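You operate a simulated robot arm through the tools that you are given. There is no shell and no other tool.

Carry out the task below with a simulated robot arm. There is one attempt and no reset: what you move stays moved.

JOB
Run the spool marked x2 out in yellow cup 4, then stand it in grey cup 4.
Fine: take it from the grey cups; feed lever over to spools for the run and back to coil after. Where these are worked on the way, their far stop is far enough and under half their travel is too little: feed lever.
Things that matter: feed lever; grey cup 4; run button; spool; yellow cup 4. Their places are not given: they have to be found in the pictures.

The check looks at the end state, three seconds after you hand in, the way a careful person would. Anything else that was tipped, shoved, dropped, spilled or broken makes it a failure.

ROBOT AND FRAMES
A 6-joint arm with a four-finger gripper, fixed in place. Base frame: the origin is on the floor under the middle of its stand, x ahead of it, y to its left, z up. Units: cm, degrees, N and s.
It reaches about 104.1 cm from its shoulder. Its first joint turns from -166.0 to 166.0 degrees. Payload 3.67 kg.
The TCP is the grasp point between the finger pads, 2.8 cm short of the fingertips. In the tool frame z runs along the fingers and y along their closing line. The gripper opens to 11.2 cm; its body begins 7.3 cm behind the TCP.
Orientation is that of the tool frame in the base frame, as a unit quaternion [x, y, z, w]. With the fingers straight down and closing along the base's y, the tool's x points along the base's -x, its y along +y and its z along -z.

CONTROLS
- The arm moves only by the tool nudge_tool. Its argument "commands" is a list of rows, each a list of 3 entries, a list of its own where there are three numbers: the shift along the tool's x, y, z in cm, then the turn, a rotation vector about the tool's x, y, z in degrees, then the finger opening in cm, from 0 to 11.2. In form: [[[tx, ty, tz], [ax, ay, az], jaw], ...]. A call has 1 to 20 rows; each row is the pose to reach, as a shift and turn from the pose commanded when the call began, along the tool's axes at that moment. Each row takes 0.2 s and may step no farther than 5 cm and 8.6 degrees from the row before; otherwise, or with a gripper value out of range, the whole call is refused. A pose out of reach is approached as far as the arm can. The call stops where the force on the tool passes 40 N (or 10 N more than at its start, if that is more) or the arm is blocked; 0.2 s more then pass. The fingers move at their own pace (about 10.25 cm/s each) and stop on an object; they squeeze with about 33 N. The grip force told is the motor's: it shows also when the fingers shut on nothing. Time passes only in rows, and 0.2 s behind the last, so rows that repeat a pose let the fingers close. It gives the time, the measured TCP pose, the force on the tool (base axes), the opening and the grip force at its end, in the units of the frame above (readings bear some noise), with the torque about the TCP (base axes, N m) and any sound that the robot's microphone picked up.
- Cameras (640 x 400 px; columns grow to the right, rows downward): "scene" is fixed at [40.09, -65.04, 146.56]; the picture's right is [0.98, -0.19, 0.00], its down [-0.09, -0.45, -0.89] and it looks along [0.17, 0.87, -0.46] (base axes); focal length 331 px, centre (320, 200). "wrist" rides on the gripper at [6, -1.8, -10.4] in the tool frame; the picture's right is [0.29, 0.96, 0.00], its down [-0.80, 0.24, -0.55] and it looks along [-0.53, 0.16, 0.83] (tool axes); focal length 234 px, centre (320, 200).
- snapshot(camera): a new picture of that camera. The clock stands still meanwhile.
- measure_at(camera, pixels): there is no depth. For up to 12 entries [column, row, z] of the newest picture of that camera ("zoom" is the newest enlarged one), the place [x, y] in the base frame at which the ray of that pixel passes the height z, good to about 0.3 cm. The clock stands still meanwhile.
- inspect(camera, box): a new picture of the part [left, top, right, bottom] of that camera's present view, enlarged. The clock stands still meanwhile.
- finish_job(): hands the job in; it is judged then, once.

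Open the gripper and draw the arm clear of the work before you hand the job in, unless the task says otherwise.

The tools are called after "Request:" as name(argument=value, ...) on one line, values as JSON. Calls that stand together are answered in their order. nudge_tool: Moves the arm, as the interface text tells. Its arguments: {"type":"object","properties":{"commands":{"type":"array"}},"required":["commands"]} The other tools are called the same way: snapshot (camera) takes a picture; measure_at (camera, pixels) gives the place at which the rays of pixels pass given heights; inspect (camera, box) takes an enlarged picture of a part of a camera's view; finish_job () hands the job in.

At the start:

```text
t: 0.0
eef_pos: [44.36, 25.39, 126.72]
tcp_rot: [0.0, 1.0, 0.0, 0.0]
force: [-0.5, 0.1, -0.1]
torque: [-0.02, 0.03, 0.02]
finger_gap: 11.19
grasp_force: 0.1
```

scene: 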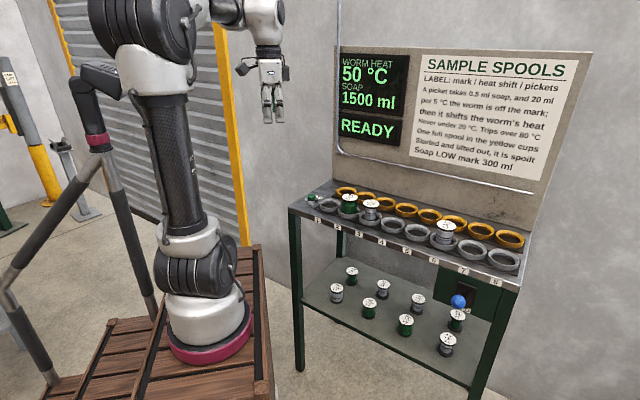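
wrist: 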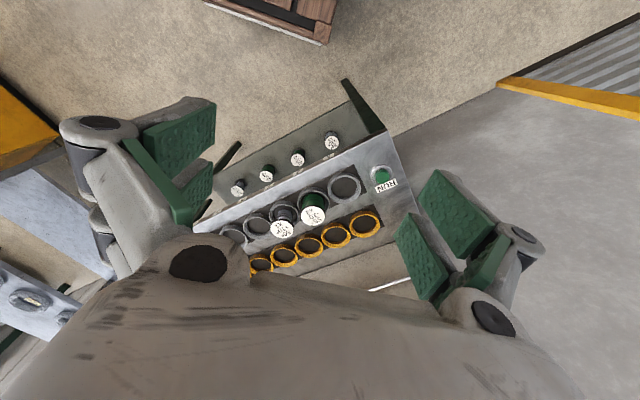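

The scene shows a bench with grey cups in front, yellow cups behind, a sign, and a lever with a blue knob near (458,300). I'll enlarge several areas to read labels.

Request:
inspect(camera="scene", box=[400, 45, 560, 195])

Request:
inspect(camera="scene", box=[290, 170, 410, 245])

Request:
inspect(camera="scene", box=[400, 200, 530, 281])

Request:
inspect(camera="scene", box=[420, 260, 520, 360])

Request:
inspect(camera="wrist", box=[200, 130, 420, 280])

```text
2.67 times, centred on (480, 120) of scene
```

zoom: 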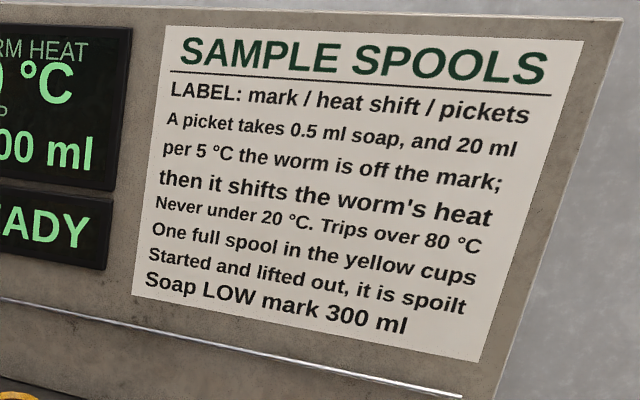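

```text
5.33 times, centred on (350, 208) of scene
```

zoom: 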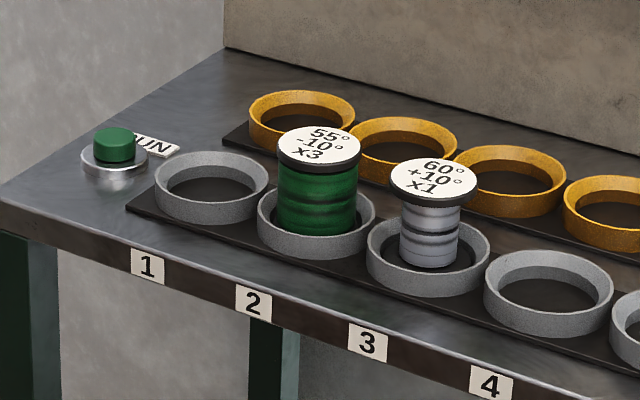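

```text
4.92 times, centred on (465, 240) of scene
```

zoom: 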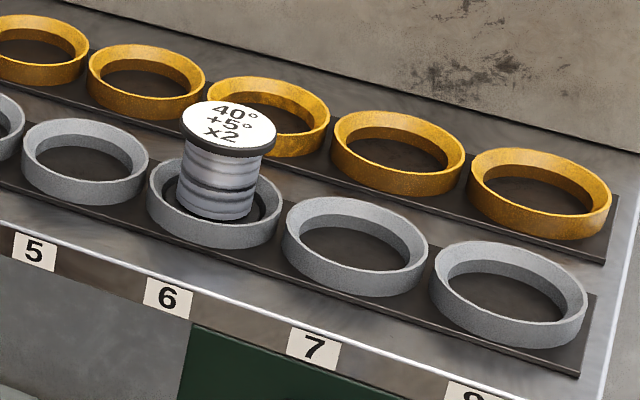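

```text
4.00 times, centred on (470, 310) of scene
```

zoom: 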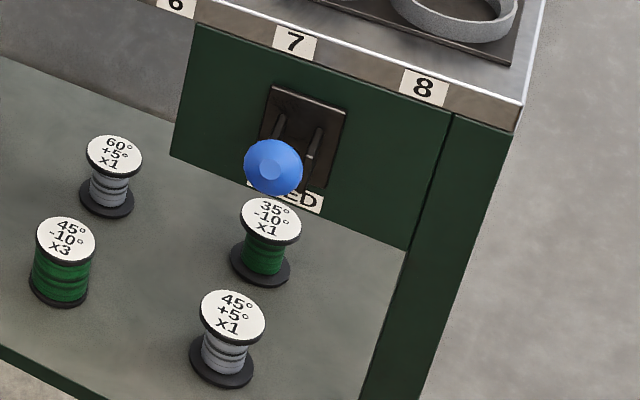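

```text
2.67 times, centred on (310, 205) of wrist
```

zoom: 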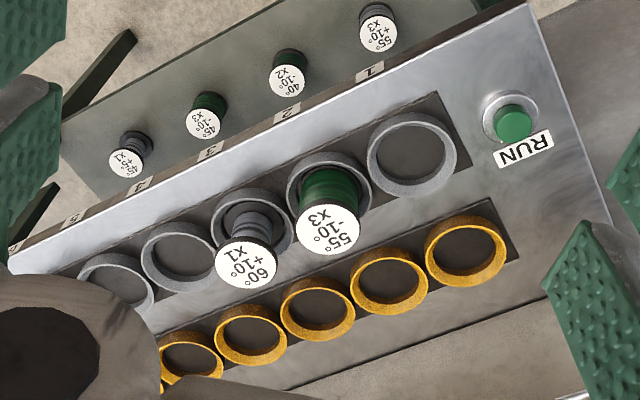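

The spool wanted is the one in grey cup 6 ("40° +5° x2"). I'll measure matching features (run button, cups 1–3) from both cameras at several heights to find the bench height.

Request:
measure_at(camera="scene", pixels=[[311, 198, 70], [311, 198, 80], [311, 198, 90], [445, 226, 70], [445, 226, 80], [445, 226, 90], [445, 226, 100]])

Request:
measure_at(camera="wrist", pixels=[[377, 172, 70], [377, 172, 80], [377, 172, 90]])

Request:
snapshot(camera="wrist")

```text
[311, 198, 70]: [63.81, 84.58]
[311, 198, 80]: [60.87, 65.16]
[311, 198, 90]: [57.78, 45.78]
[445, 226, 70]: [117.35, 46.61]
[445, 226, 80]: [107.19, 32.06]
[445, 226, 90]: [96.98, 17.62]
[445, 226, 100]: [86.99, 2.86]
```

```text
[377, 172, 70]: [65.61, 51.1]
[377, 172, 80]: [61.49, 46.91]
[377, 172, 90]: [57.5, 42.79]
```

```text
taken
```

wrist: 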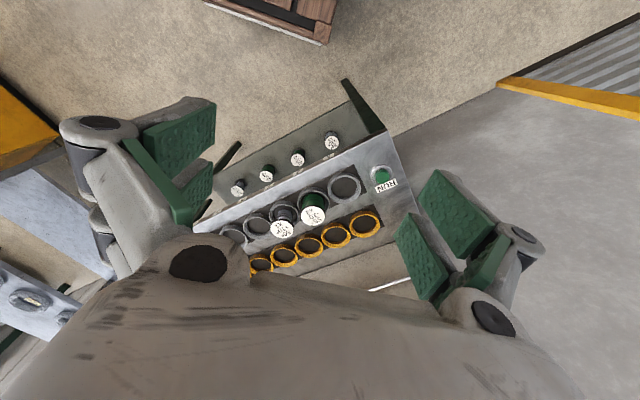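

The run button centre is at about wrist (383,175.7) and scene (311.2,197.3). I'll refine its height by comparing both rays.

Request:
measure_at(camera="scene", pixels=[[311.2, 197.3, 86], [311.2, 197.3, 88], [311.2, 197.3, 90], [311.2, 197.3, 92], [311.2, 197.3, 94]])

Request:
measure_at(camera="wrist", pixels=[[383.1, 175.7, 86], [383.1, 175.7, 88], [383.1, 175.7, 90], [383.1, 175.7, 92], [383.1, 175.7, 94]])

```text
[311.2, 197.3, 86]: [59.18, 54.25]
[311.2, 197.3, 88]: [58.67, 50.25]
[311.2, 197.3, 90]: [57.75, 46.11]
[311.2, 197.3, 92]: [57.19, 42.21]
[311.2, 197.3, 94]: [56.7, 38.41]
```

```text
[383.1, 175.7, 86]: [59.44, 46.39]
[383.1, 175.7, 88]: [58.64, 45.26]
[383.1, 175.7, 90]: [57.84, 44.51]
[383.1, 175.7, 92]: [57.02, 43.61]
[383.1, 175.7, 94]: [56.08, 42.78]
```

The run button comes out near (57.4, 44.1, 91). I'll measure all cup rims in the scene picture at about that height.

Request:
measure_at(camera="scene", pixels=[[329.75, 205.6, 91], [392.8, 225.3, 91], [417.3, 232.1, 91], [443.5, 240.7, 91], [472.2, 249.4, 91], [503.3, 259, 91], [346.6, 193.4, 91], [385.3, 204.4, 91], [407, 210, 91], [429.7, 216.1, 91], [480.7, 230.3, 91], [509.8, 238.6, 91]])

Request:
measure_at(camera="wrist", pixels=[[344.5, 187, 91], [256.7, 226.4, 91], [233, 236.5, 91], [364.5, 223.5, 91], [336, 234.3, 91], [309, 246, 91], [283.5, 255.5, 91]])

```text
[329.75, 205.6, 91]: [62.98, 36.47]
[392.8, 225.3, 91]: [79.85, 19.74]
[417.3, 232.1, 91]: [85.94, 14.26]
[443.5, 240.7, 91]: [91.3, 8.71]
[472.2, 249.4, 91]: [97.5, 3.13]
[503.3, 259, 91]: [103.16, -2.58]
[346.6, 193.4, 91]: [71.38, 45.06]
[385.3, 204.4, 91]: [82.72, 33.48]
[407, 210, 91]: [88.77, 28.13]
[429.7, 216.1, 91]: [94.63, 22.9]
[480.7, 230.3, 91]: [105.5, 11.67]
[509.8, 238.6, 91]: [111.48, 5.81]
```

```text
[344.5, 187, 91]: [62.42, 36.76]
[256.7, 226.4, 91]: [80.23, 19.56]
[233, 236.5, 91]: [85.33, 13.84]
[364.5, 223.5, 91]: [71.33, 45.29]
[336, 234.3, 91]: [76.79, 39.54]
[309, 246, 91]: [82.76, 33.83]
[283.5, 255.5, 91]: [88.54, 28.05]
```

Both cameras agree at z≈91 for the cup rims: G4 (80.0,19.7), G6 (91.5,8.6), Y4 (88.7,28.1). Next I check spool-top height, the lever knob, and the arm's shoulder height.

Request:
measure_at(camera="scene", pixels=[[446.3, 225.4, 95], [446.3, 225.4, 96], [446.3, 225.4, 97], [446.3, 225.4, 98], [458.5, 302, 70], [458.5, 302, 75], [458.5, 302, 80], [200, 275, 40], [200, 275, 50], [200, 275, 60]])

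Request:
inspect(camera="scene", box=[430, 270, 490, 320])

Request:
inspect(camera="scene", box=[410, 205, 480, 250])

```text
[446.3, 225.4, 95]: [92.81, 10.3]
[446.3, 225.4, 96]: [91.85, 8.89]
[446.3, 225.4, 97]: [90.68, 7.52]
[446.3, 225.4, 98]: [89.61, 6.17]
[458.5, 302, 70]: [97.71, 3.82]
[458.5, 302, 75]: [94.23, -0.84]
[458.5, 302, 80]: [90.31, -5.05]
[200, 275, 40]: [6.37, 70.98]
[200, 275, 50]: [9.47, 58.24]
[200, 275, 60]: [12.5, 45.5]
```

```text
8.00 times, centred on (460, 295) of scene
```

zoom: 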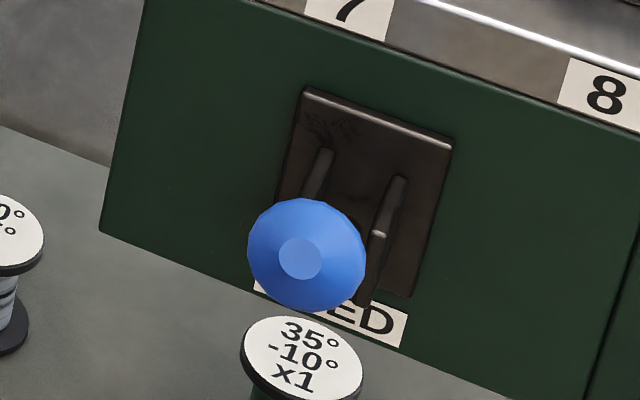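

```text
8.89 times, centred on (445, 228) of scene
```

zoom: 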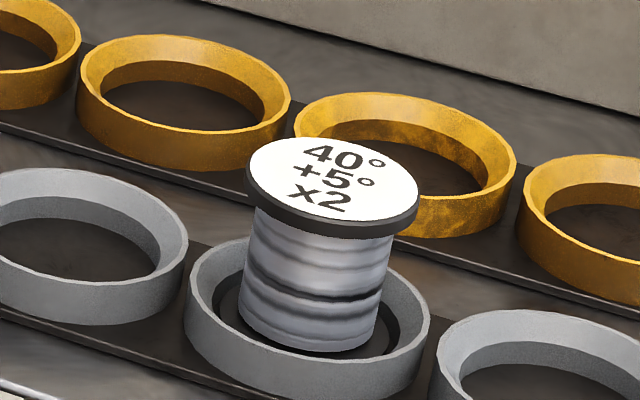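

The spool top sits at about z=96.4 and the row direction is about −44.4° in the base frame. I'll rotate the gripper about the vertical by ~45.6° in place (well above the bench) so that the closing line runs along the cup row with the camera on the robot side.

Request:
nudge_tool(commands=[[[0, 0, 0], [0, 0, -7.6], 11.2], [[0, 0, 0], [0, 0, -15.2], 11.2], [[0, 0, 0], [0, 0, -22.8], 11.2], [[0, 0, 0], [0, 0, -30.4], 11.2], [[0, 0, 0], [0, 0, -38], 11.2], [[0, 0, 0], [0, 0, -45.6], 11.2], [[0, 0, 0], [0, 0, -45.6], 11.2]])

Request:
snapshot(camera="wrist")

Request:
snapshot(camera="scene")

```text
t: 1.6
eef_pos: [44.3, 25.48, 126.57]
tcp_rot: [-0.388, 0.922, 0.001, 0.0]
force: [-0.5, 0.2, -0.2]
torque: [0.03, 0.02, -0.03]
finger_gap: 11.21
grasp_force: 0.1
```

```text
taken
```

wrist: 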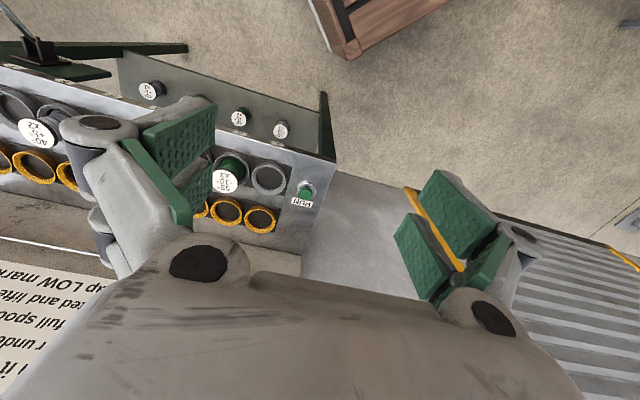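

```text
taken
```

scene: 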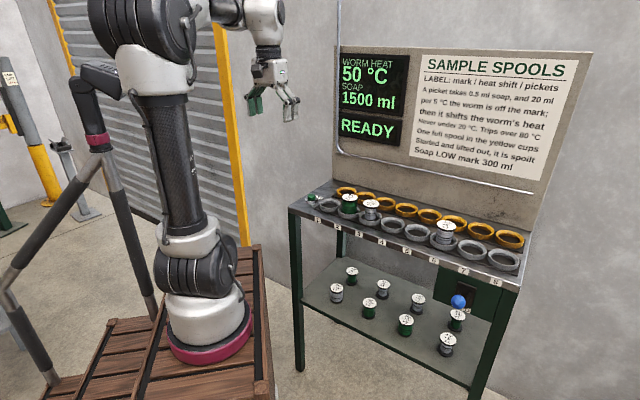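

The row is now aligned with the wrist picture. I'll measure the panel's bottom edge (scene (431.5,205.5) and (481,218.4)) and front bench corner to know where the walls are.

Request:
measure_at(camera="scene", pixels=[[431.5, 205.5, 89.5], [481, 218.4, 89.5], [290, 208, 89.5], [518, 285, 89.5], [590, 50, 140], [590, 50, 150], [338, 150, 95], [338, 150, 100], [535, 190, 95], [535, 190, 100], [535, 190, 105]])

Request:
measure_at(camera="wrist", pixels=[[270, 250, 89.5], [334, 160, 89.5], [100, 265, 95], [100, 265, 100]])

Request:
inspect(camera="wrist", box=[0, 40, 340, 280])

```text
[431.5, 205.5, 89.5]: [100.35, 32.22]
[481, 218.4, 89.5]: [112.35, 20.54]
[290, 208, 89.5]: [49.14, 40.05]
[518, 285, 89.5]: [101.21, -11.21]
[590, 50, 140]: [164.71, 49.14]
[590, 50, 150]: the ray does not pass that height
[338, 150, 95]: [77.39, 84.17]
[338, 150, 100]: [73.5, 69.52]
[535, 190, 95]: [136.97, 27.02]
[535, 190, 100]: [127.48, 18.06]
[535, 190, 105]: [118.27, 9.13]
```

```text
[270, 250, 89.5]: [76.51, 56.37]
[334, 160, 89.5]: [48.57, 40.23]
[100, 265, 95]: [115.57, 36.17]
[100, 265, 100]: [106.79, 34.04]
```

```text
1.67 times, centred on (170, 160) of wrist
```

zoom: 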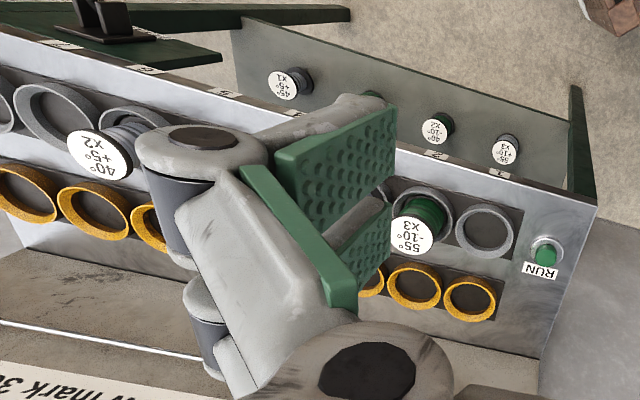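

Panel bottom edge is at about 93.5 cm along the bench-normal, front edge at 63.0, grey row at 70.1, yellow row at 82.2. To read the lever plate, I'll move the tool along the bench front (staying on the robot's side) and tilt it so the wrist camera faces the front panel.

Request:
nudge_tool(commands=[[[0, -4, 1], [0, 0, 0], 11.2], [[0, -8, 2], [0, 0, 0], 11.2], [[0, -12, 4], [0, 0, 0], 11.2], [[0, -16, 6], [0, 0, 0], 11.2], [[0.3, -20, 8], [0, 0, 0], 11.2], [[0.6, -24, 10], [0, 0, 0], 11.2], [[1, -28, 12], [0, 0, 0], 11.2], [[1, -32, 14], [0, -8, 0], 11.2], [[1, -36, 16], [0, -16, 0], 11.2], [[1, -40, 18], [0, -24, 0], 11.2], [[1, -44, 20], [0, -32, 0], 11.2], [[1, -48, 22], [0, -38, 0], 11.2], [[1, -48, 22], [0, -38, 0], 11.2]])

Request:
snapshot(camera="wrist")

Request:
snapshot(camera="scene")

```text
t: 4.4
eef_pos: [77.82, -9.12, 104.49]
tcp_rot: [-0.366, 0.872, 0.127, 0.3]
force: [0.4, -0.1, 0.4]
torque: [-0.04, 0.0, -0.03]
finger_gap: 11.19
grasp_force: 0.1
```

```text
taken
```

wrist: 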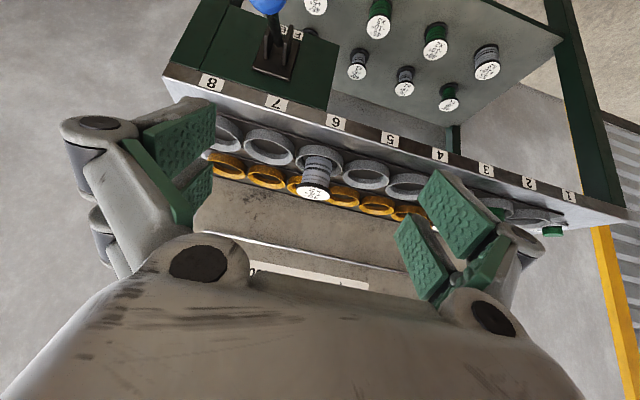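

```text
taken
```

scene: 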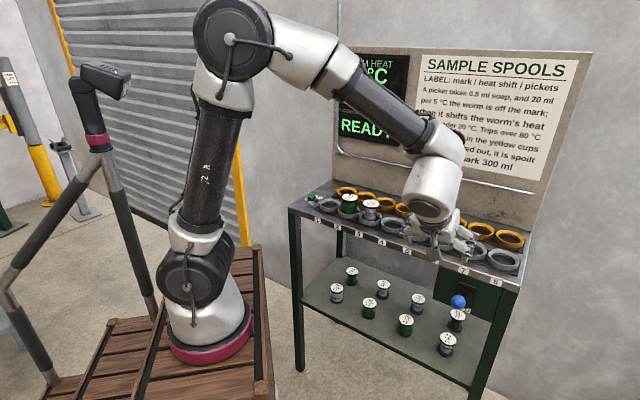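

Motion works; the lever is at the top of the wrist picture (268,40, upside down). I'll lower the tool ~20 cm in front of the bench and shift toward cup 7 to look straight at the lever.

Request:
nudge_tool(commands=[[[3.1, -1, 2.66], [0, 0, 0], 11.2], [[6.2, -2, 5.32], [0, 0, 0], 11.2], [[9.3, -3, 7.98], [0, 0, 0], 11.2], [[12.4, -4, 10.64], [0, 0, 0], 11.2], [[15.5, -5, 13.3], [0, 0, 0], 11.2], [[15.5, -5, 13.3], [0, 0, 0], 11.2]])

Request:
snapshot(camera="wrist")

Request:
inspect(camera="wrist", box=[230, 60, 410, 200])

```text
t: 5.8
eef_pos: [78.49, -15.24, 84.45]
tcp_rot: [-0.367, 0.871, 0.126, 0.3]
force: [-0.3, 0.4, 0.3]
torque: [0.01, -0.01, 0.0]
finger_gap: 11.19
grasp_force: 0.0
```

```text
taken
```

wrist: 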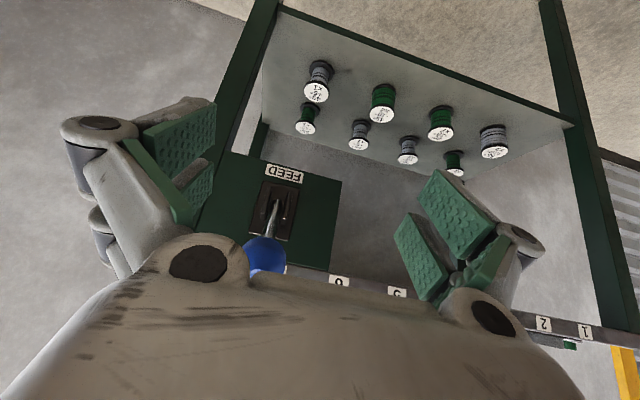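

```text
2.86 times, centred on (320, 130) of wrist
```

zoom: 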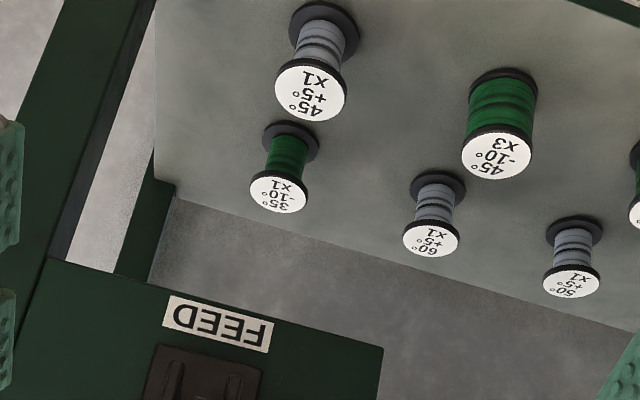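

The lever plate is at about (275,210) with the FEED label, knob at (266,254). I'll enlarge it to see the slots and the lever's direction.

Request:
inspect(camera="wrist", box=[220, 150, 330, 280])

Request:
inspect(camera="scene", box=[430, 265, 490, 325])

```text
3.08 times, centred on (275, 215) of wrist
```

zoom: 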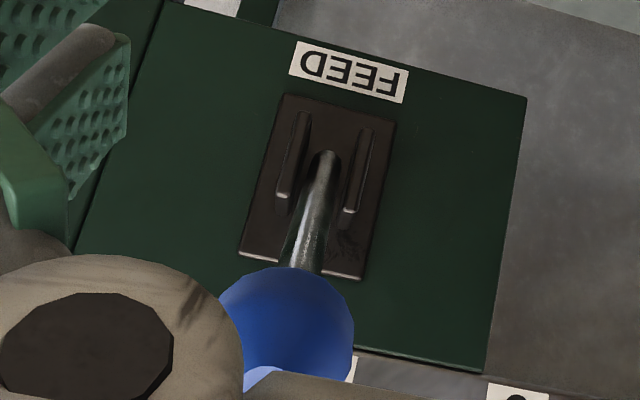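

```text
6.67 times, centred on (460, 295) of scene
```

zoom: 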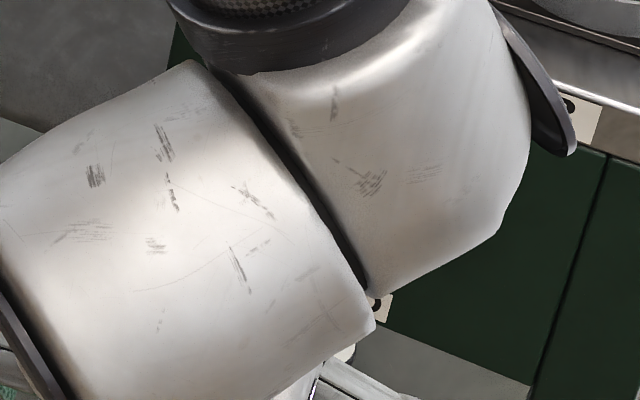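

The lever is a stem with a blue knob coming out between two guard ridges. I'll triangulate knob and plate with this wrist picture.

Request:
measure_at(camera="wrist", pixels=[[264.3, 255.6, 76], [264.3, 255.6, 78], [264.3, 255.6, 80], [264.3, 255.6, 82], [276.6, 200.4, 76], [276.6, 200.4, 78], [276.6, 200.4, 80], [281.5, 185.8, 74], [281.5, 185.8, 76], [268.5, 236, 80], [268.5, 236, 82], [340, 280, 88]])

Request:
measure_at(camera="wrist", pixels=[[239, 152.8, 70], [239, 152.8, 72], [239, 152.8, 74], [341.6, 182, 72], [341.6, 182, 74], [341.6, 182, 76]])

```text
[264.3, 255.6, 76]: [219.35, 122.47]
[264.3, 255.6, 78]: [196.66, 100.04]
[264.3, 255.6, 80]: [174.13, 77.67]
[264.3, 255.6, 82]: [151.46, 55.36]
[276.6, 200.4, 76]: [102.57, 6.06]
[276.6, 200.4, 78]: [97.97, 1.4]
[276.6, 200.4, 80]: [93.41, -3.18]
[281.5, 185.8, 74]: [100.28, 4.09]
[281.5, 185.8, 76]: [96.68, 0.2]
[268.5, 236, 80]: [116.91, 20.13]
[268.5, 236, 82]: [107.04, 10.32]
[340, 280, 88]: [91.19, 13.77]
```

```text
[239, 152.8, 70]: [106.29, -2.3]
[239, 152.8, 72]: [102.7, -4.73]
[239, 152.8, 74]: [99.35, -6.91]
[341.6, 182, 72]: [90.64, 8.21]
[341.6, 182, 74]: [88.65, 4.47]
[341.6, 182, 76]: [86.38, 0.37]
```

Rough triangulation puts the knob at about u=68, v=51, z=88 (stem pointing out and up), with the plate centre at z≈81. I'll rise ~9 cm and back off a little to get a second clear wrist view of the knob.

Request:
nudge_tool(commands=[[[-2.5, 0, -4], [0, 0, 0], 11.2], [[-4, 0, -8.5], [0, 0, 0], 11.2], [[-4, 0, -12.5], [0, 0, 0], 11.2], [[-4, 0, -12.5], [0, 0, 0], 11.2]])

Request:
snapshot(camera="wrist")

Request:
inspect(camera="wrist", box=[210, 120, 330, 230])

```text
t: 6.8
eef_pos: [75.4, -18.43, 97.12]
tcp_rot: [-0.367, 0.872, 0.127, 0.299]
force: [-0.2, 0.5, -0.4]
torque: [0.04, 0.0, 0.02]
finger_gap: 11.19
grasp_force: 0.1
```

```text
taken
```

wrist: 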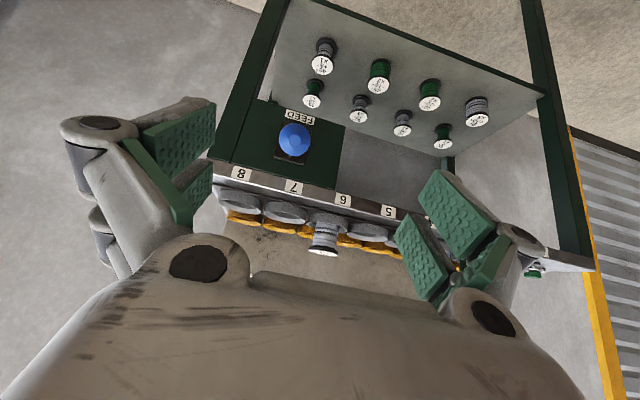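

```text
3.64 times, centred on (270, 175) of wrist
```

zoom: 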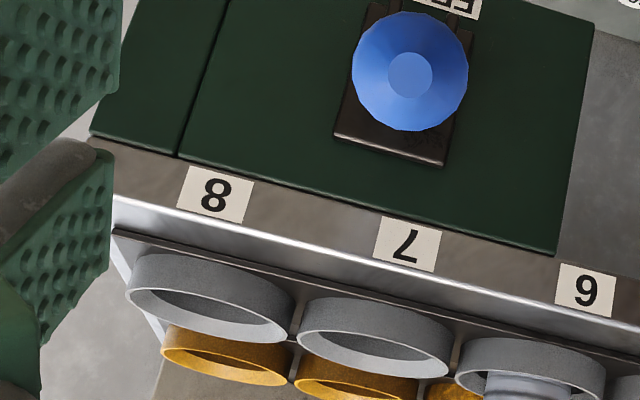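

The knob faces the camera at (295,140); the camera looks down the lever's stem. I'll measure its ray for triangulation.

Request:
measure_at(camera="wrist", pixels=[[295, 140.1, 76], [295, 140.1, 80], [295, 140.1, 84], [295, 140.1, 88], [295, 140.1, 92], [294.2, 187, 88], [241.5, 173.4, 88], [342.8, 199.5, 88]])

```text
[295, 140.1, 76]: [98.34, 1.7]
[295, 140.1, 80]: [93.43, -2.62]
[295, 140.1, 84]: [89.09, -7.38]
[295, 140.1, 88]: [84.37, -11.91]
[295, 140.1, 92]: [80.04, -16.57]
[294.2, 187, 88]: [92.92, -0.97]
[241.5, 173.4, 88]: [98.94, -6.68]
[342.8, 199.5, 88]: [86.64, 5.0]
```

Knob is at about (84.7, −11.5, 87.7). Now to the spool first: rise, untilt, and move above grey cup 6 at (91.45, 8.65) with the tool vertical.

Request:
nudge_tool(commands=[[[-2.78, 0, -3.55], [0, 0, 0], 11.2], [[-5.55, 0, -7.1], [0, 0, 0], 11.2], [[-8.3, 0, -10.65], [0, 7.6, 0], 11.2], [[-11.1, 0, -14.2], [0, 15.2, 0], 11.2], [[-14.54, 1.07, -11.51], [0, 22.8, 0], 11.2], [[-17.98, 2.14, -8.82], [0, 30.4, 0], 11.2], [[-21.42, 3.21, -6.13], [0, 38, 0], 11.2], [[-24.86, 4.28, -3.44], [0, 38, 0], 11.2], [[-28.3, 5.35, -0.75], [0, 38, 0], 11.2], [[-31.74, 6.42, 1.94], [0, 38, 0], 11.2], [[-35.2, 7.5, 4.65], [0, 38, 0], 11.2], [[-35.2, 7.5, 4.65], [0, 38, 0], 11.2]])

Request:
snapshot(camera="wrist")

Request:
snapshot(camera="scene")

```text
t: 9.4
eef_pos: [91.3, 8.64, 114.9]
tcp_rot: [-0.388, 0.922, 0.0, -0.001]
force: [0.1, -0.3, 0.0]
torque: [0.03, -0.02, 0.02]
finger_gap: 11.2
grasp_force: 0.0
```

```text
taken
```

wrist: 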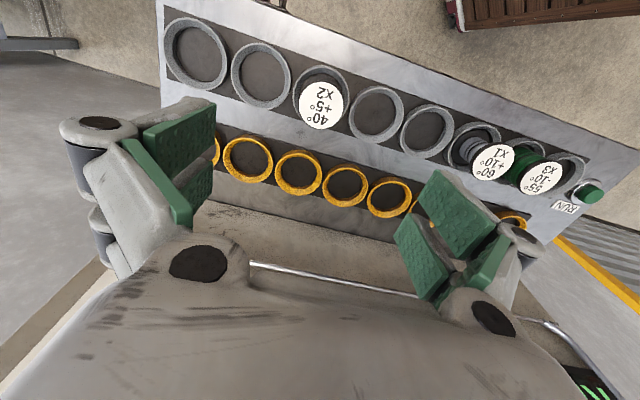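

```text
taken
```

scene: 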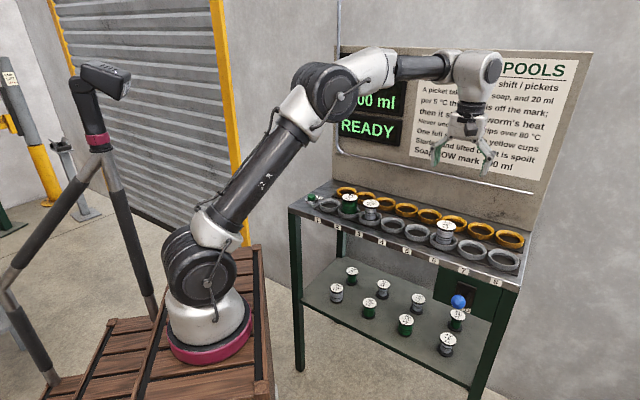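

Spool x2 label is at wrist (321,104). I'll measure it plus cups G4/G5/Y4/Y5 from this closer view.

Request:
measure_at(camera="wrist", pixels=[[321, 104, 96.4], [321, 104, 96], [321, 104, 97], [376, 112, 91], [428, 132, 91], [298, 172, 91], [344, 186, 91], [389, 197.5, 91], [260, 75, 91], [247, 160, 91], [493, 161, 96.4]])

Request:
inspect(camera="wrist", box=[230, 50, 460, 220])

```text
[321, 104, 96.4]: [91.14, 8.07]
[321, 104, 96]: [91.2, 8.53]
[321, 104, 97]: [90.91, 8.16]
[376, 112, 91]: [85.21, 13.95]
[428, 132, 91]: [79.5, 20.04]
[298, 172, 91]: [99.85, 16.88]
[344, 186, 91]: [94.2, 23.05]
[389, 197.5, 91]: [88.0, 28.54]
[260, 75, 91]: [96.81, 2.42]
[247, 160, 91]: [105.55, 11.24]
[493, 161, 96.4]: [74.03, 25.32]
```

```text
2.35 times, centred on (345, 135) of wrist
```

zoom: 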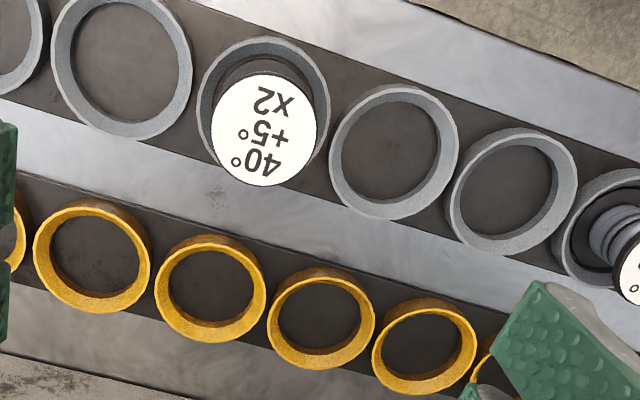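

The spool centre is at u≈59.3, v≈69.8 versus my TCP at u≈59.0, v≈70.2. I'll descend to z≈103 with a small correction and look again.

Request:
nudge_tool(commands=[[[0.15, -0.1, 4], [0, 0, 0], 11.2], [[0.3, -0.2, 8], [0, 0, 0], 11.2], [[0.3, -0.2, 11.4], [0, 0, 0], 11.2], [[0.3, -0.2, 11.4], [0, 0, 0], 11.2]])

Request:
snapshot(camera="wrist")

Request:
inspect(camera="scene", box=[400, 140, 520, 260])

```text
t: 10.4
eef_pos: [91.26, 8.19, 103.39]
tcp_rot: [-0.388, 0.922, 0.0, 0.0]
force: [0.6, -0.5, 0.0]
torque: [-0.01, -0.03, -0.02]
finger_gap: 11.18
grasp_force: 0.0
```

```text
taken
```

wrist: 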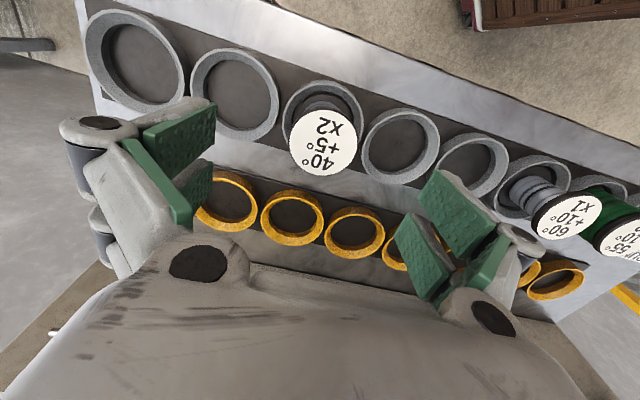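

```text
3.33 times, centred on (460, 200) of scene
```

zoom: 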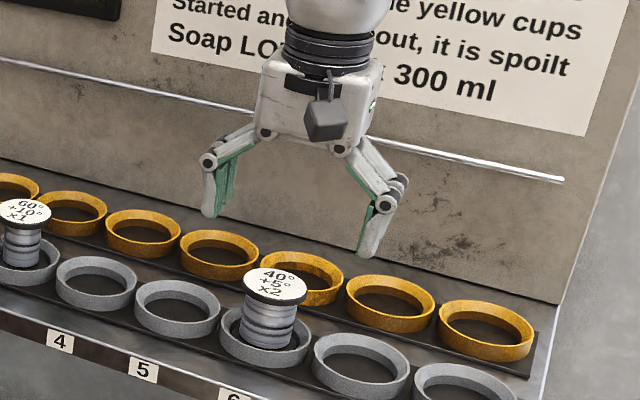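

The gripper straddles the spool (label centre now at (324,143)). I'll double-check with a measurement before lowering.

Request:
measure_at(camera="wrist", pixels=[[323, 143, 96.4], [289, 135, 96.4], [361, 148, 96.4], [324, 108, 96.4], [322, 177, 96.4]])

Request:
inspect(camera="wrist", box=[270, 70, 380, 190])

```text
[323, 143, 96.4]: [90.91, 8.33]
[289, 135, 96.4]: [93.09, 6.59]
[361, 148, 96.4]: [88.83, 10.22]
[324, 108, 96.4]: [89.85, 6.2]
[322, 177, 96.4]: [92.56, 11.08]
```

```text
3.33 times, centred on (325, 130) of wrist
```

zoom: 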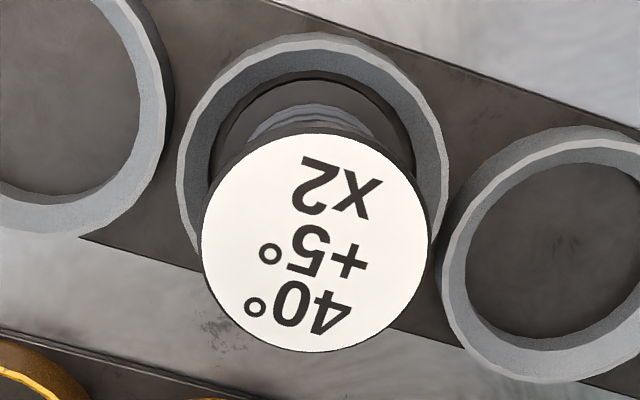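

The spool is centred within 0.3 cm. I'll lower to TCP z≈94.6 (fingertips just above the rims) keeping the fingers open.

Request:
nudge_tool(commands=[[[0.05, 0.15, 4.4], [0, 0, 0], 11.2], [[0.05, 0.15, 8.7], [0, 0, 0], 11.2], [[0.05, 0.15, 8.7], [0, 0, 0], 11.2]])

Request:
snapshot(camera="wrist")

Request:
inspect(camera="scene", box=[400, 150, 520, 270])

```text
t: 11.2
eef_pos: [91.41, 8.25, 94.74]
tcp_rot: [-0.388, 0.922, 0.0, -0.001]
force: [-0.8, 0.1, 0.0]
torque: [-0.03, -0.01, 0.02]
finger_gap: 11.19
grasp_force: 0.0
```

```text
taken
```

wrist: 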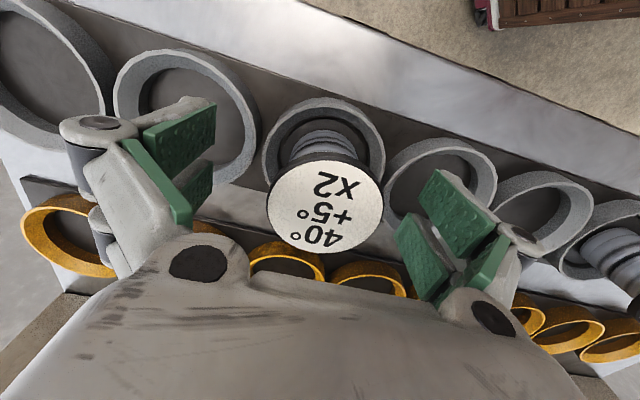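

```text
3.33 times, centred on (460, 210) of scene
```

zoom: 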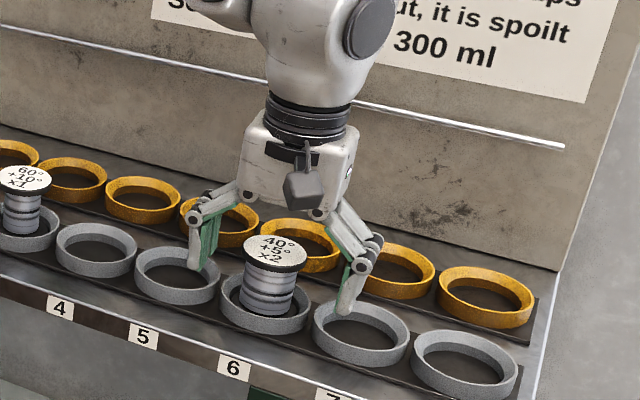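

The fingers straddle the spool with free space to both neighbours. Now I close the fingers on it.

Request:
nudge_tool(commands=[[[0, 0, 0], [0, 0, 0], 8], [[0, 0, 0], [0, 0, 0], 6.5], [[0, 0, 0], [0, 0, 0], 5], [[0, 0, 0], [0, 0, 0], 3], [[0, 0, 0], [0, 0, 0], 3], [[0, 0, 0], [0, 0, 0], 3]])

Request:
snapshot(camera="wrist")

Request:
inspect(camera="scene", box=[400, 150, 520, 270])

```text
t: 12.6
eef_pos: [91.29, 8.3, 94.77]
tcp_rot: [-0.388, 0.922, -0.001, 0.0]
force: [-1.6, 0.0, 2.2]
torque: [0.04, 0.04, 0.0]
finger_gap: 5.12
grasp_force: 32.8
```

```text
taken
```

wrist: 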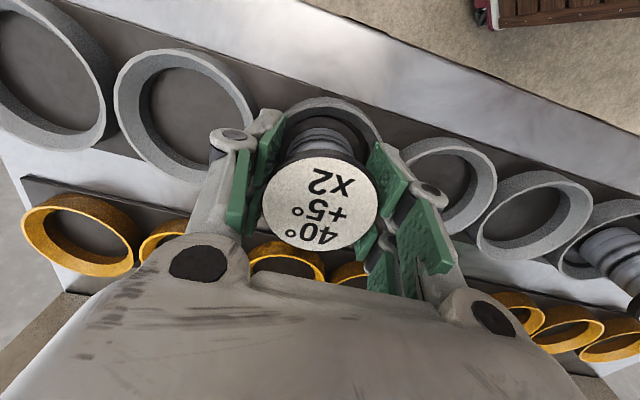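

```text
3.33 times, centred on (460, 210) of scene
```

zoom: 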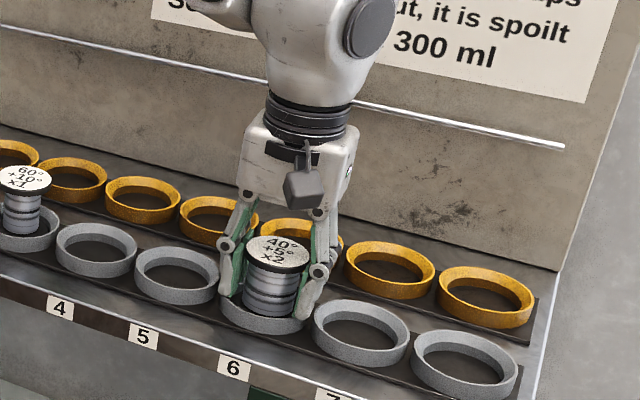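

Gripped at 5.12 cm with 32.8 N. I'll lift straight up 11 cm slowly and check.

Request:
nudge_tool(commands=[[[0, 0, -1.5], [0, 0, 0], 3], [[0, 0, -3.5], [0, 0, 0], 3], [[0, 0, -6], [0, 0, 0], 3], [[0, 0, -8.5], [0, 0, 0], 3], [[0, 0, -11], [0, 0, 0], 3], [[0, 0, -11], [0, 0, 0], 3]])

Request:
snapshot(camera="wrist")

Request:
inspect(camera="scene", box=[400, 130, 520, 260])

```text
t: 14.0
eef_pos: [91.35, 8.19, 105.84]
tcp_rot: [-0.387, 0.922, 0.0, 0.001]
force: [-1.1, -0.4, -1.1]
torque: [0.02, 0.0, 0.0]
finger_gap: 5.12
grasp_force: 32.0
```

```text
taken
```

wrist: 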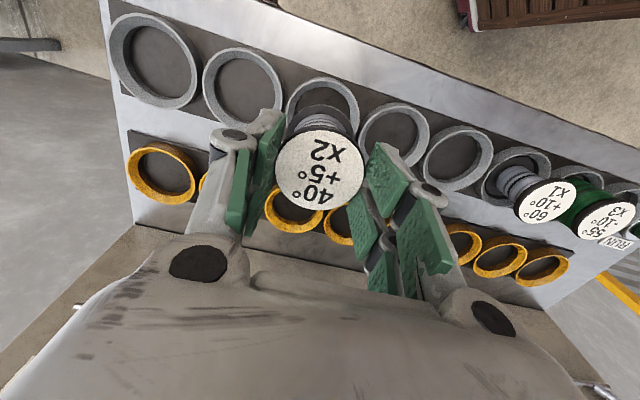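

```text
3.08 times, centred on (460, 195) of scene
```

zoom: 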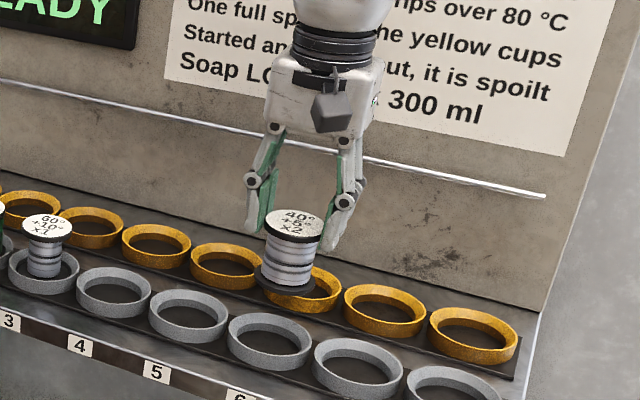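

The spool hangs straight. I'll measure the label's position relative to the TCP, and yellow cup 4's rim, before travelling.

Request:
measure_at(camera="wrist", pixels=[[321, 169, 107.5], [276, 163, 107.5], [365, 176, 107.5], [361, 133, 91], [457, 155, 91], [320, 104, 91]])

Request:
inspect(camera="wrist", box=[250, 80, 400, 250])

```text
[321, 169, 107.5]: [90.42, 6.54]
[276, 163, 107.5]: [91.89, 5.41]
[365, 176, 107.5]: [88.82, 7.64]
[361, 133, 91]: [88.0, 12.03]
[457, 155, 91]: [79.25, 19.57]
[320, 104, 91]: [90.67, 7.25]
```

```text
2.35 times, centred on (325, 165) of wrist
```

zoom: 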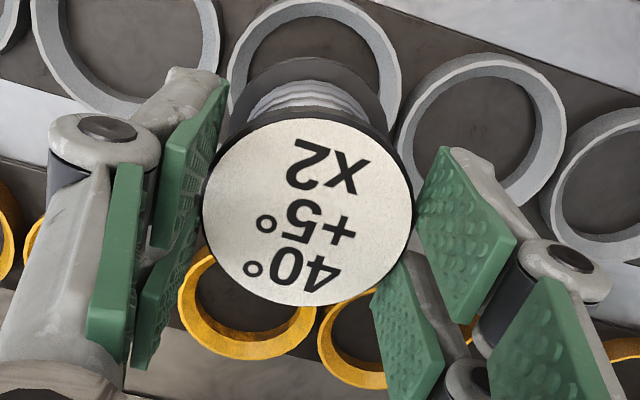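

Compared with before the lift, the label has slid: it's now ~2.5 cm below the TCP (row 169) instead of ~1.5 cm above, so the spool slipped about 4 cm to the fingertips. To be safe I lower it back into grey cup 6 before it can drop.

Request:
nudge_tool(commands=[[[0, 0, 2], [0, 0, 0], 3], [[0, 0, 4], [0, 0, 0], 3], [[0, 0, 5.5], [0, 0, 0], 3], [[0, 0, 5.5], [0, 0, 0], 3]])

Request:
snapshot(camera="wrist")

Request:
inspect(camera="scene", box=[410, 160, 500, 260])

```text
t: 15.0
eef_pos: [91.25, 8.27, 100.48]
tcp_rot: [-0.388, 0.922, 0.0, 0.0]
force: [0.9, -0.6, -1.2]
torque: [-0.01, 0.03, 0.0]
finger_gap: 5.12
grasp_force: 32.7
```

```text
taken
```

wrist: 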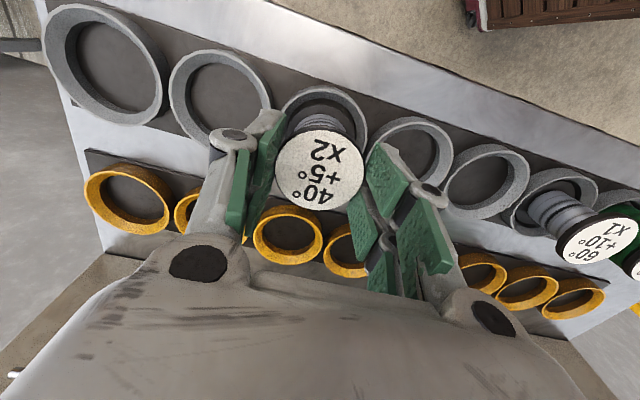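

```text
4.00 times, centred on (455, 210) of scene
```

zoom: 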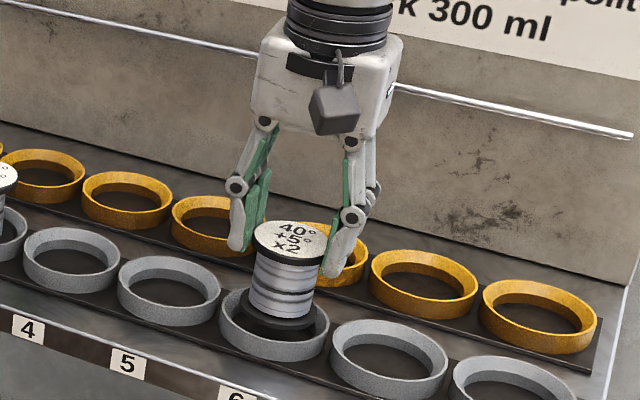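

The label hasn't slid further (still at (320,170)), and the spool is half in grey cup 6. I'll lower it gently until it seats, then regrip.

Request:
nudge_tool(commands=[[[0, 0, 0.6], [0, 0, 0], 3], [[0, 0, 1.1], [0, 0, 0], 3], [[0, 0, 1.4], [0, 0, 0], 3], [[0, 0, 1.4], [0, 0, 0], 3]])

Request:
snapshot(camera="wrist")

Request:
inspect(camera="scene", box=[410, 160, 500, 260])

```text
t: 16.0
eef_pos: [91.38, 8.3, 99.02]
tcp_rot: [-0.388, 0.922, 0.0, 0.0]
force: [-0.5, -0.5, -0.8]
torque: [-0.02, 0.01, -0.03]
finger_gap: 5.15
grasp_force: 32.8
```

```text
taken
```

wrist: 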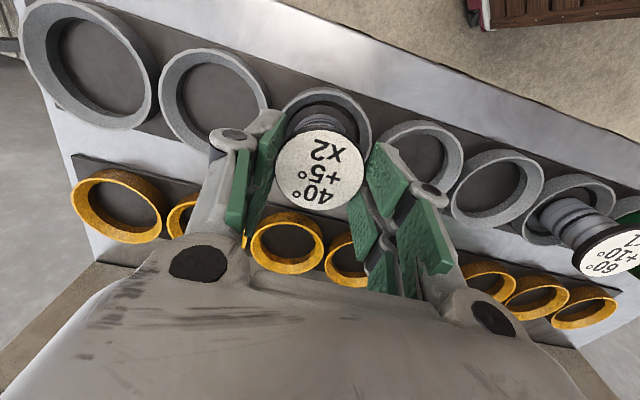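

```text
4.00 times, centred on (455, 210) of scene
```

zoom: 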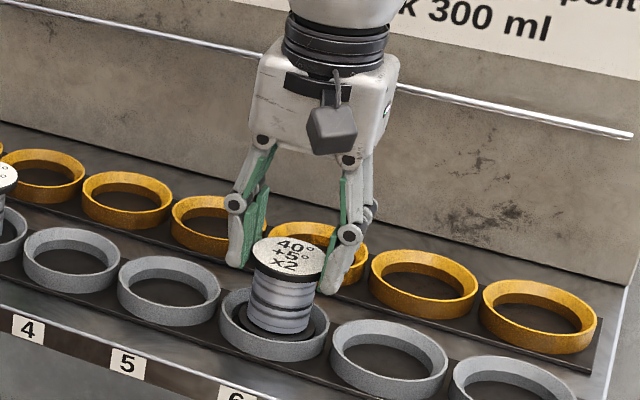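

The label at scene (447.2,224.5) is about 1.5 px above its seated place, i.e. ~0.5 cm to go. I'll lower a bit more while watching the force.

Request:
nudge_tool(commands=[[[0, 0, 0.25], [0, 0, 0], 3], [[0, 0, 0.5], [0, 0, 0], 3], [[0, 0, 0.5], [0, 0, 0], 3]])

Request:
inspect(camera="scene", box=[410, 160, 500, 260])

```text
t: 16.8
eef_pos: [91.2, 8.28, 98.36]
tcp_rot: [-0.388, 0.922, 0.001, 0.0]
force: [-0.8, 0.3, 2.1]
torque: [-0.16, 0.09, -0.03]
finger_gap: 5.12
grasp_force: 33.2
```

```text
4.00 times, centred on (455, 210) of scene
```

zoom: 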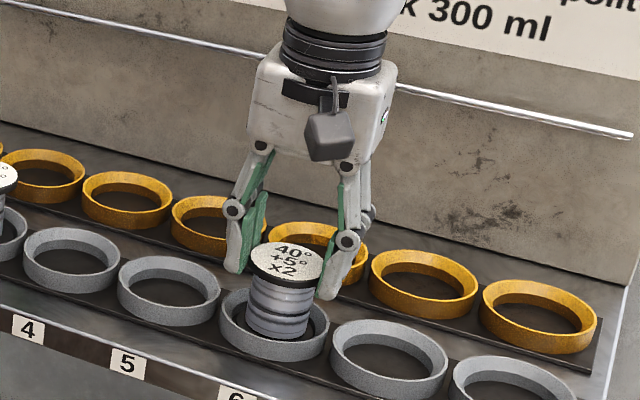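

Contact force 2.1 N upward appears, so it's seated. I release gently.

Request:
nudge_tool(commands=[[[0, 0, 0], [0, 0, 0], 5.6], [[0, 0, 0], [0, 0, 0], 6.5], [[0, 0, 0], [0, 0, 0], 9], [[0, 0, 0], [0, 0, 0], 11.2], [[0, 0, 0], [0, 0, 0], 11.2]])

Request:
snapshot(camera="wrist")

Request:
inspect(camera="scene", box=[410, 160, 500, 260])

```text
t: 18.0
eef_pos: [91.28, 8.35, 98.38]
tcp_rot: [-0.387, 0.922, 0.0, 0.0]
force: [0.3, 0.4, 0.7]
torque: [-0.01, 0.01, 0.01]
finger_gap: 11.19
grasp_force: 0.1
```

```text
taken
```

wrist: 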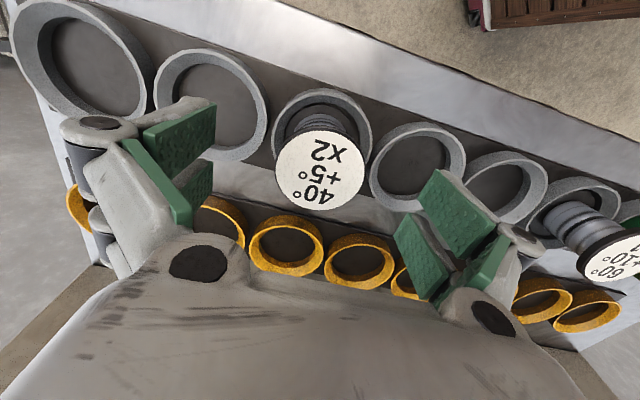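

```text
4.00 times, centred on (455, 210) of scene
```

zoom: 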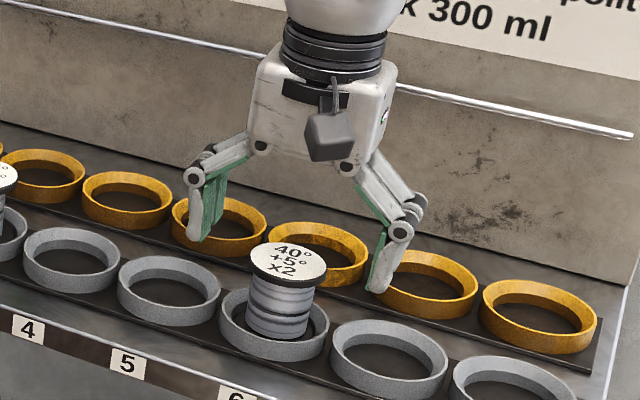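

It stands upright in grey cup 6 again. This time I'll grip with the flange nearer the pad middle (TCP z≈97, flange ~1 cm below the TCP), where it held firmly before, and lift slowly.

Request:
nudge_tool(commands=[[[0, 0, 1.4], [0, 0, 0], 11.2], [[0, 0, 1.4], [0, 0, 0], 8], [[0, 0, 1.4], [0, 0, 0], 6], [[0, 0, 1.4], [0, 0, 0], 3], [[0, 0, 1.4], [0, 0, 0], 0], [[0, 0, 1.4], [0, 0, 0], 0], [[0, 0, 1.4], [0, 0, 0], 0]])

Request:
snapshot(camera="wrist")

```text
t: 19.6
eef_pos: [91.29, 8.32, 97.21]
tcp_rot: [-0.387, 0.922, 0.0, 0.001]
force: [1.4, 0.8, 2.5]
torque: [0.0, -0.01, -0.04]
finger_gap: 5.12
grasp_force: 33.4
```

```text
taken
```

wrist: 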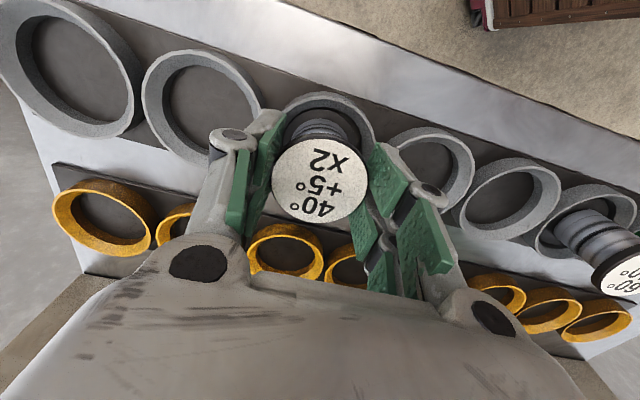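

Gripped at 5.12 cm, label at (319,180). I lift slowly by 3 cm and compare the label position.

Request:
nudge_tool(commands=[[[0, 0, -0.2], [0, 0, 0], 0], [[0, 0, -0.5], [0, 0, 0], 0], [[0, 0, -0.8], [0, 0, 0], 0], [[0, 0, -1.2], [0, 0, 0], 0], [[0, 0, -1.6], [0, 0, 0], 0], [[0, 0, -2.0], [0, 0, 0], 0], [[0, 0, -2.5], [0, 0, 0], 0], [[0, 0, -3], [0, 0, 0], 0], [[0, 0, -3], [0, 0, 0], 0]])

Request:
snapshot(camera="wrist")

Request:
inspect(camera="scene", box=[410, 160, 500, 260])

```text
t: 21.6
eef_pos: [91.27, 8.28, 100.05]
tcp_rot: [-0.388, 0.922, -0.001, 0.0]
force: [-0.1, 0.1, -1.7]
torque: [0.02, -0.01, -0.03]
finger_gap: 5.11
grasp_force: 33.1
```

```text
taken
```

wrist: 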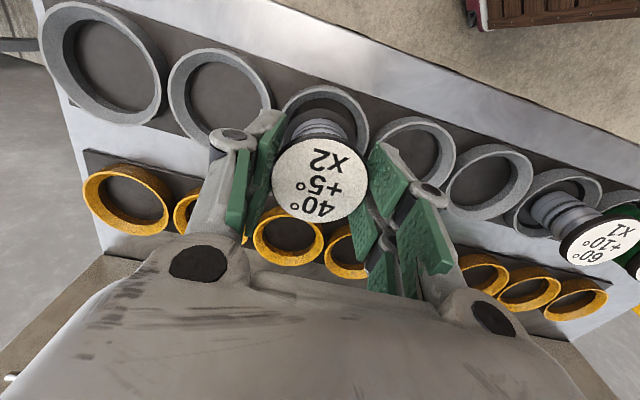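

```text
4.00 times, centred on (455, 210) of scene
```

zoom: 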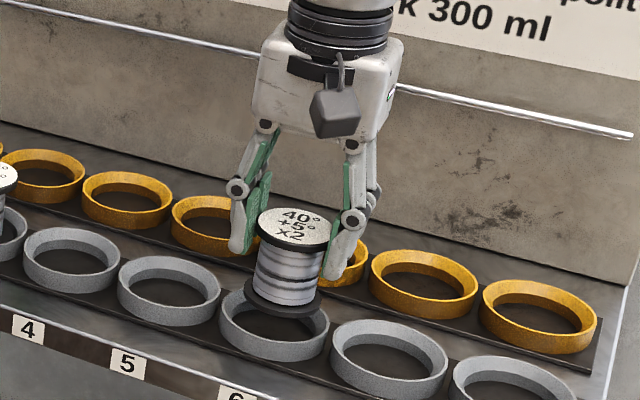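

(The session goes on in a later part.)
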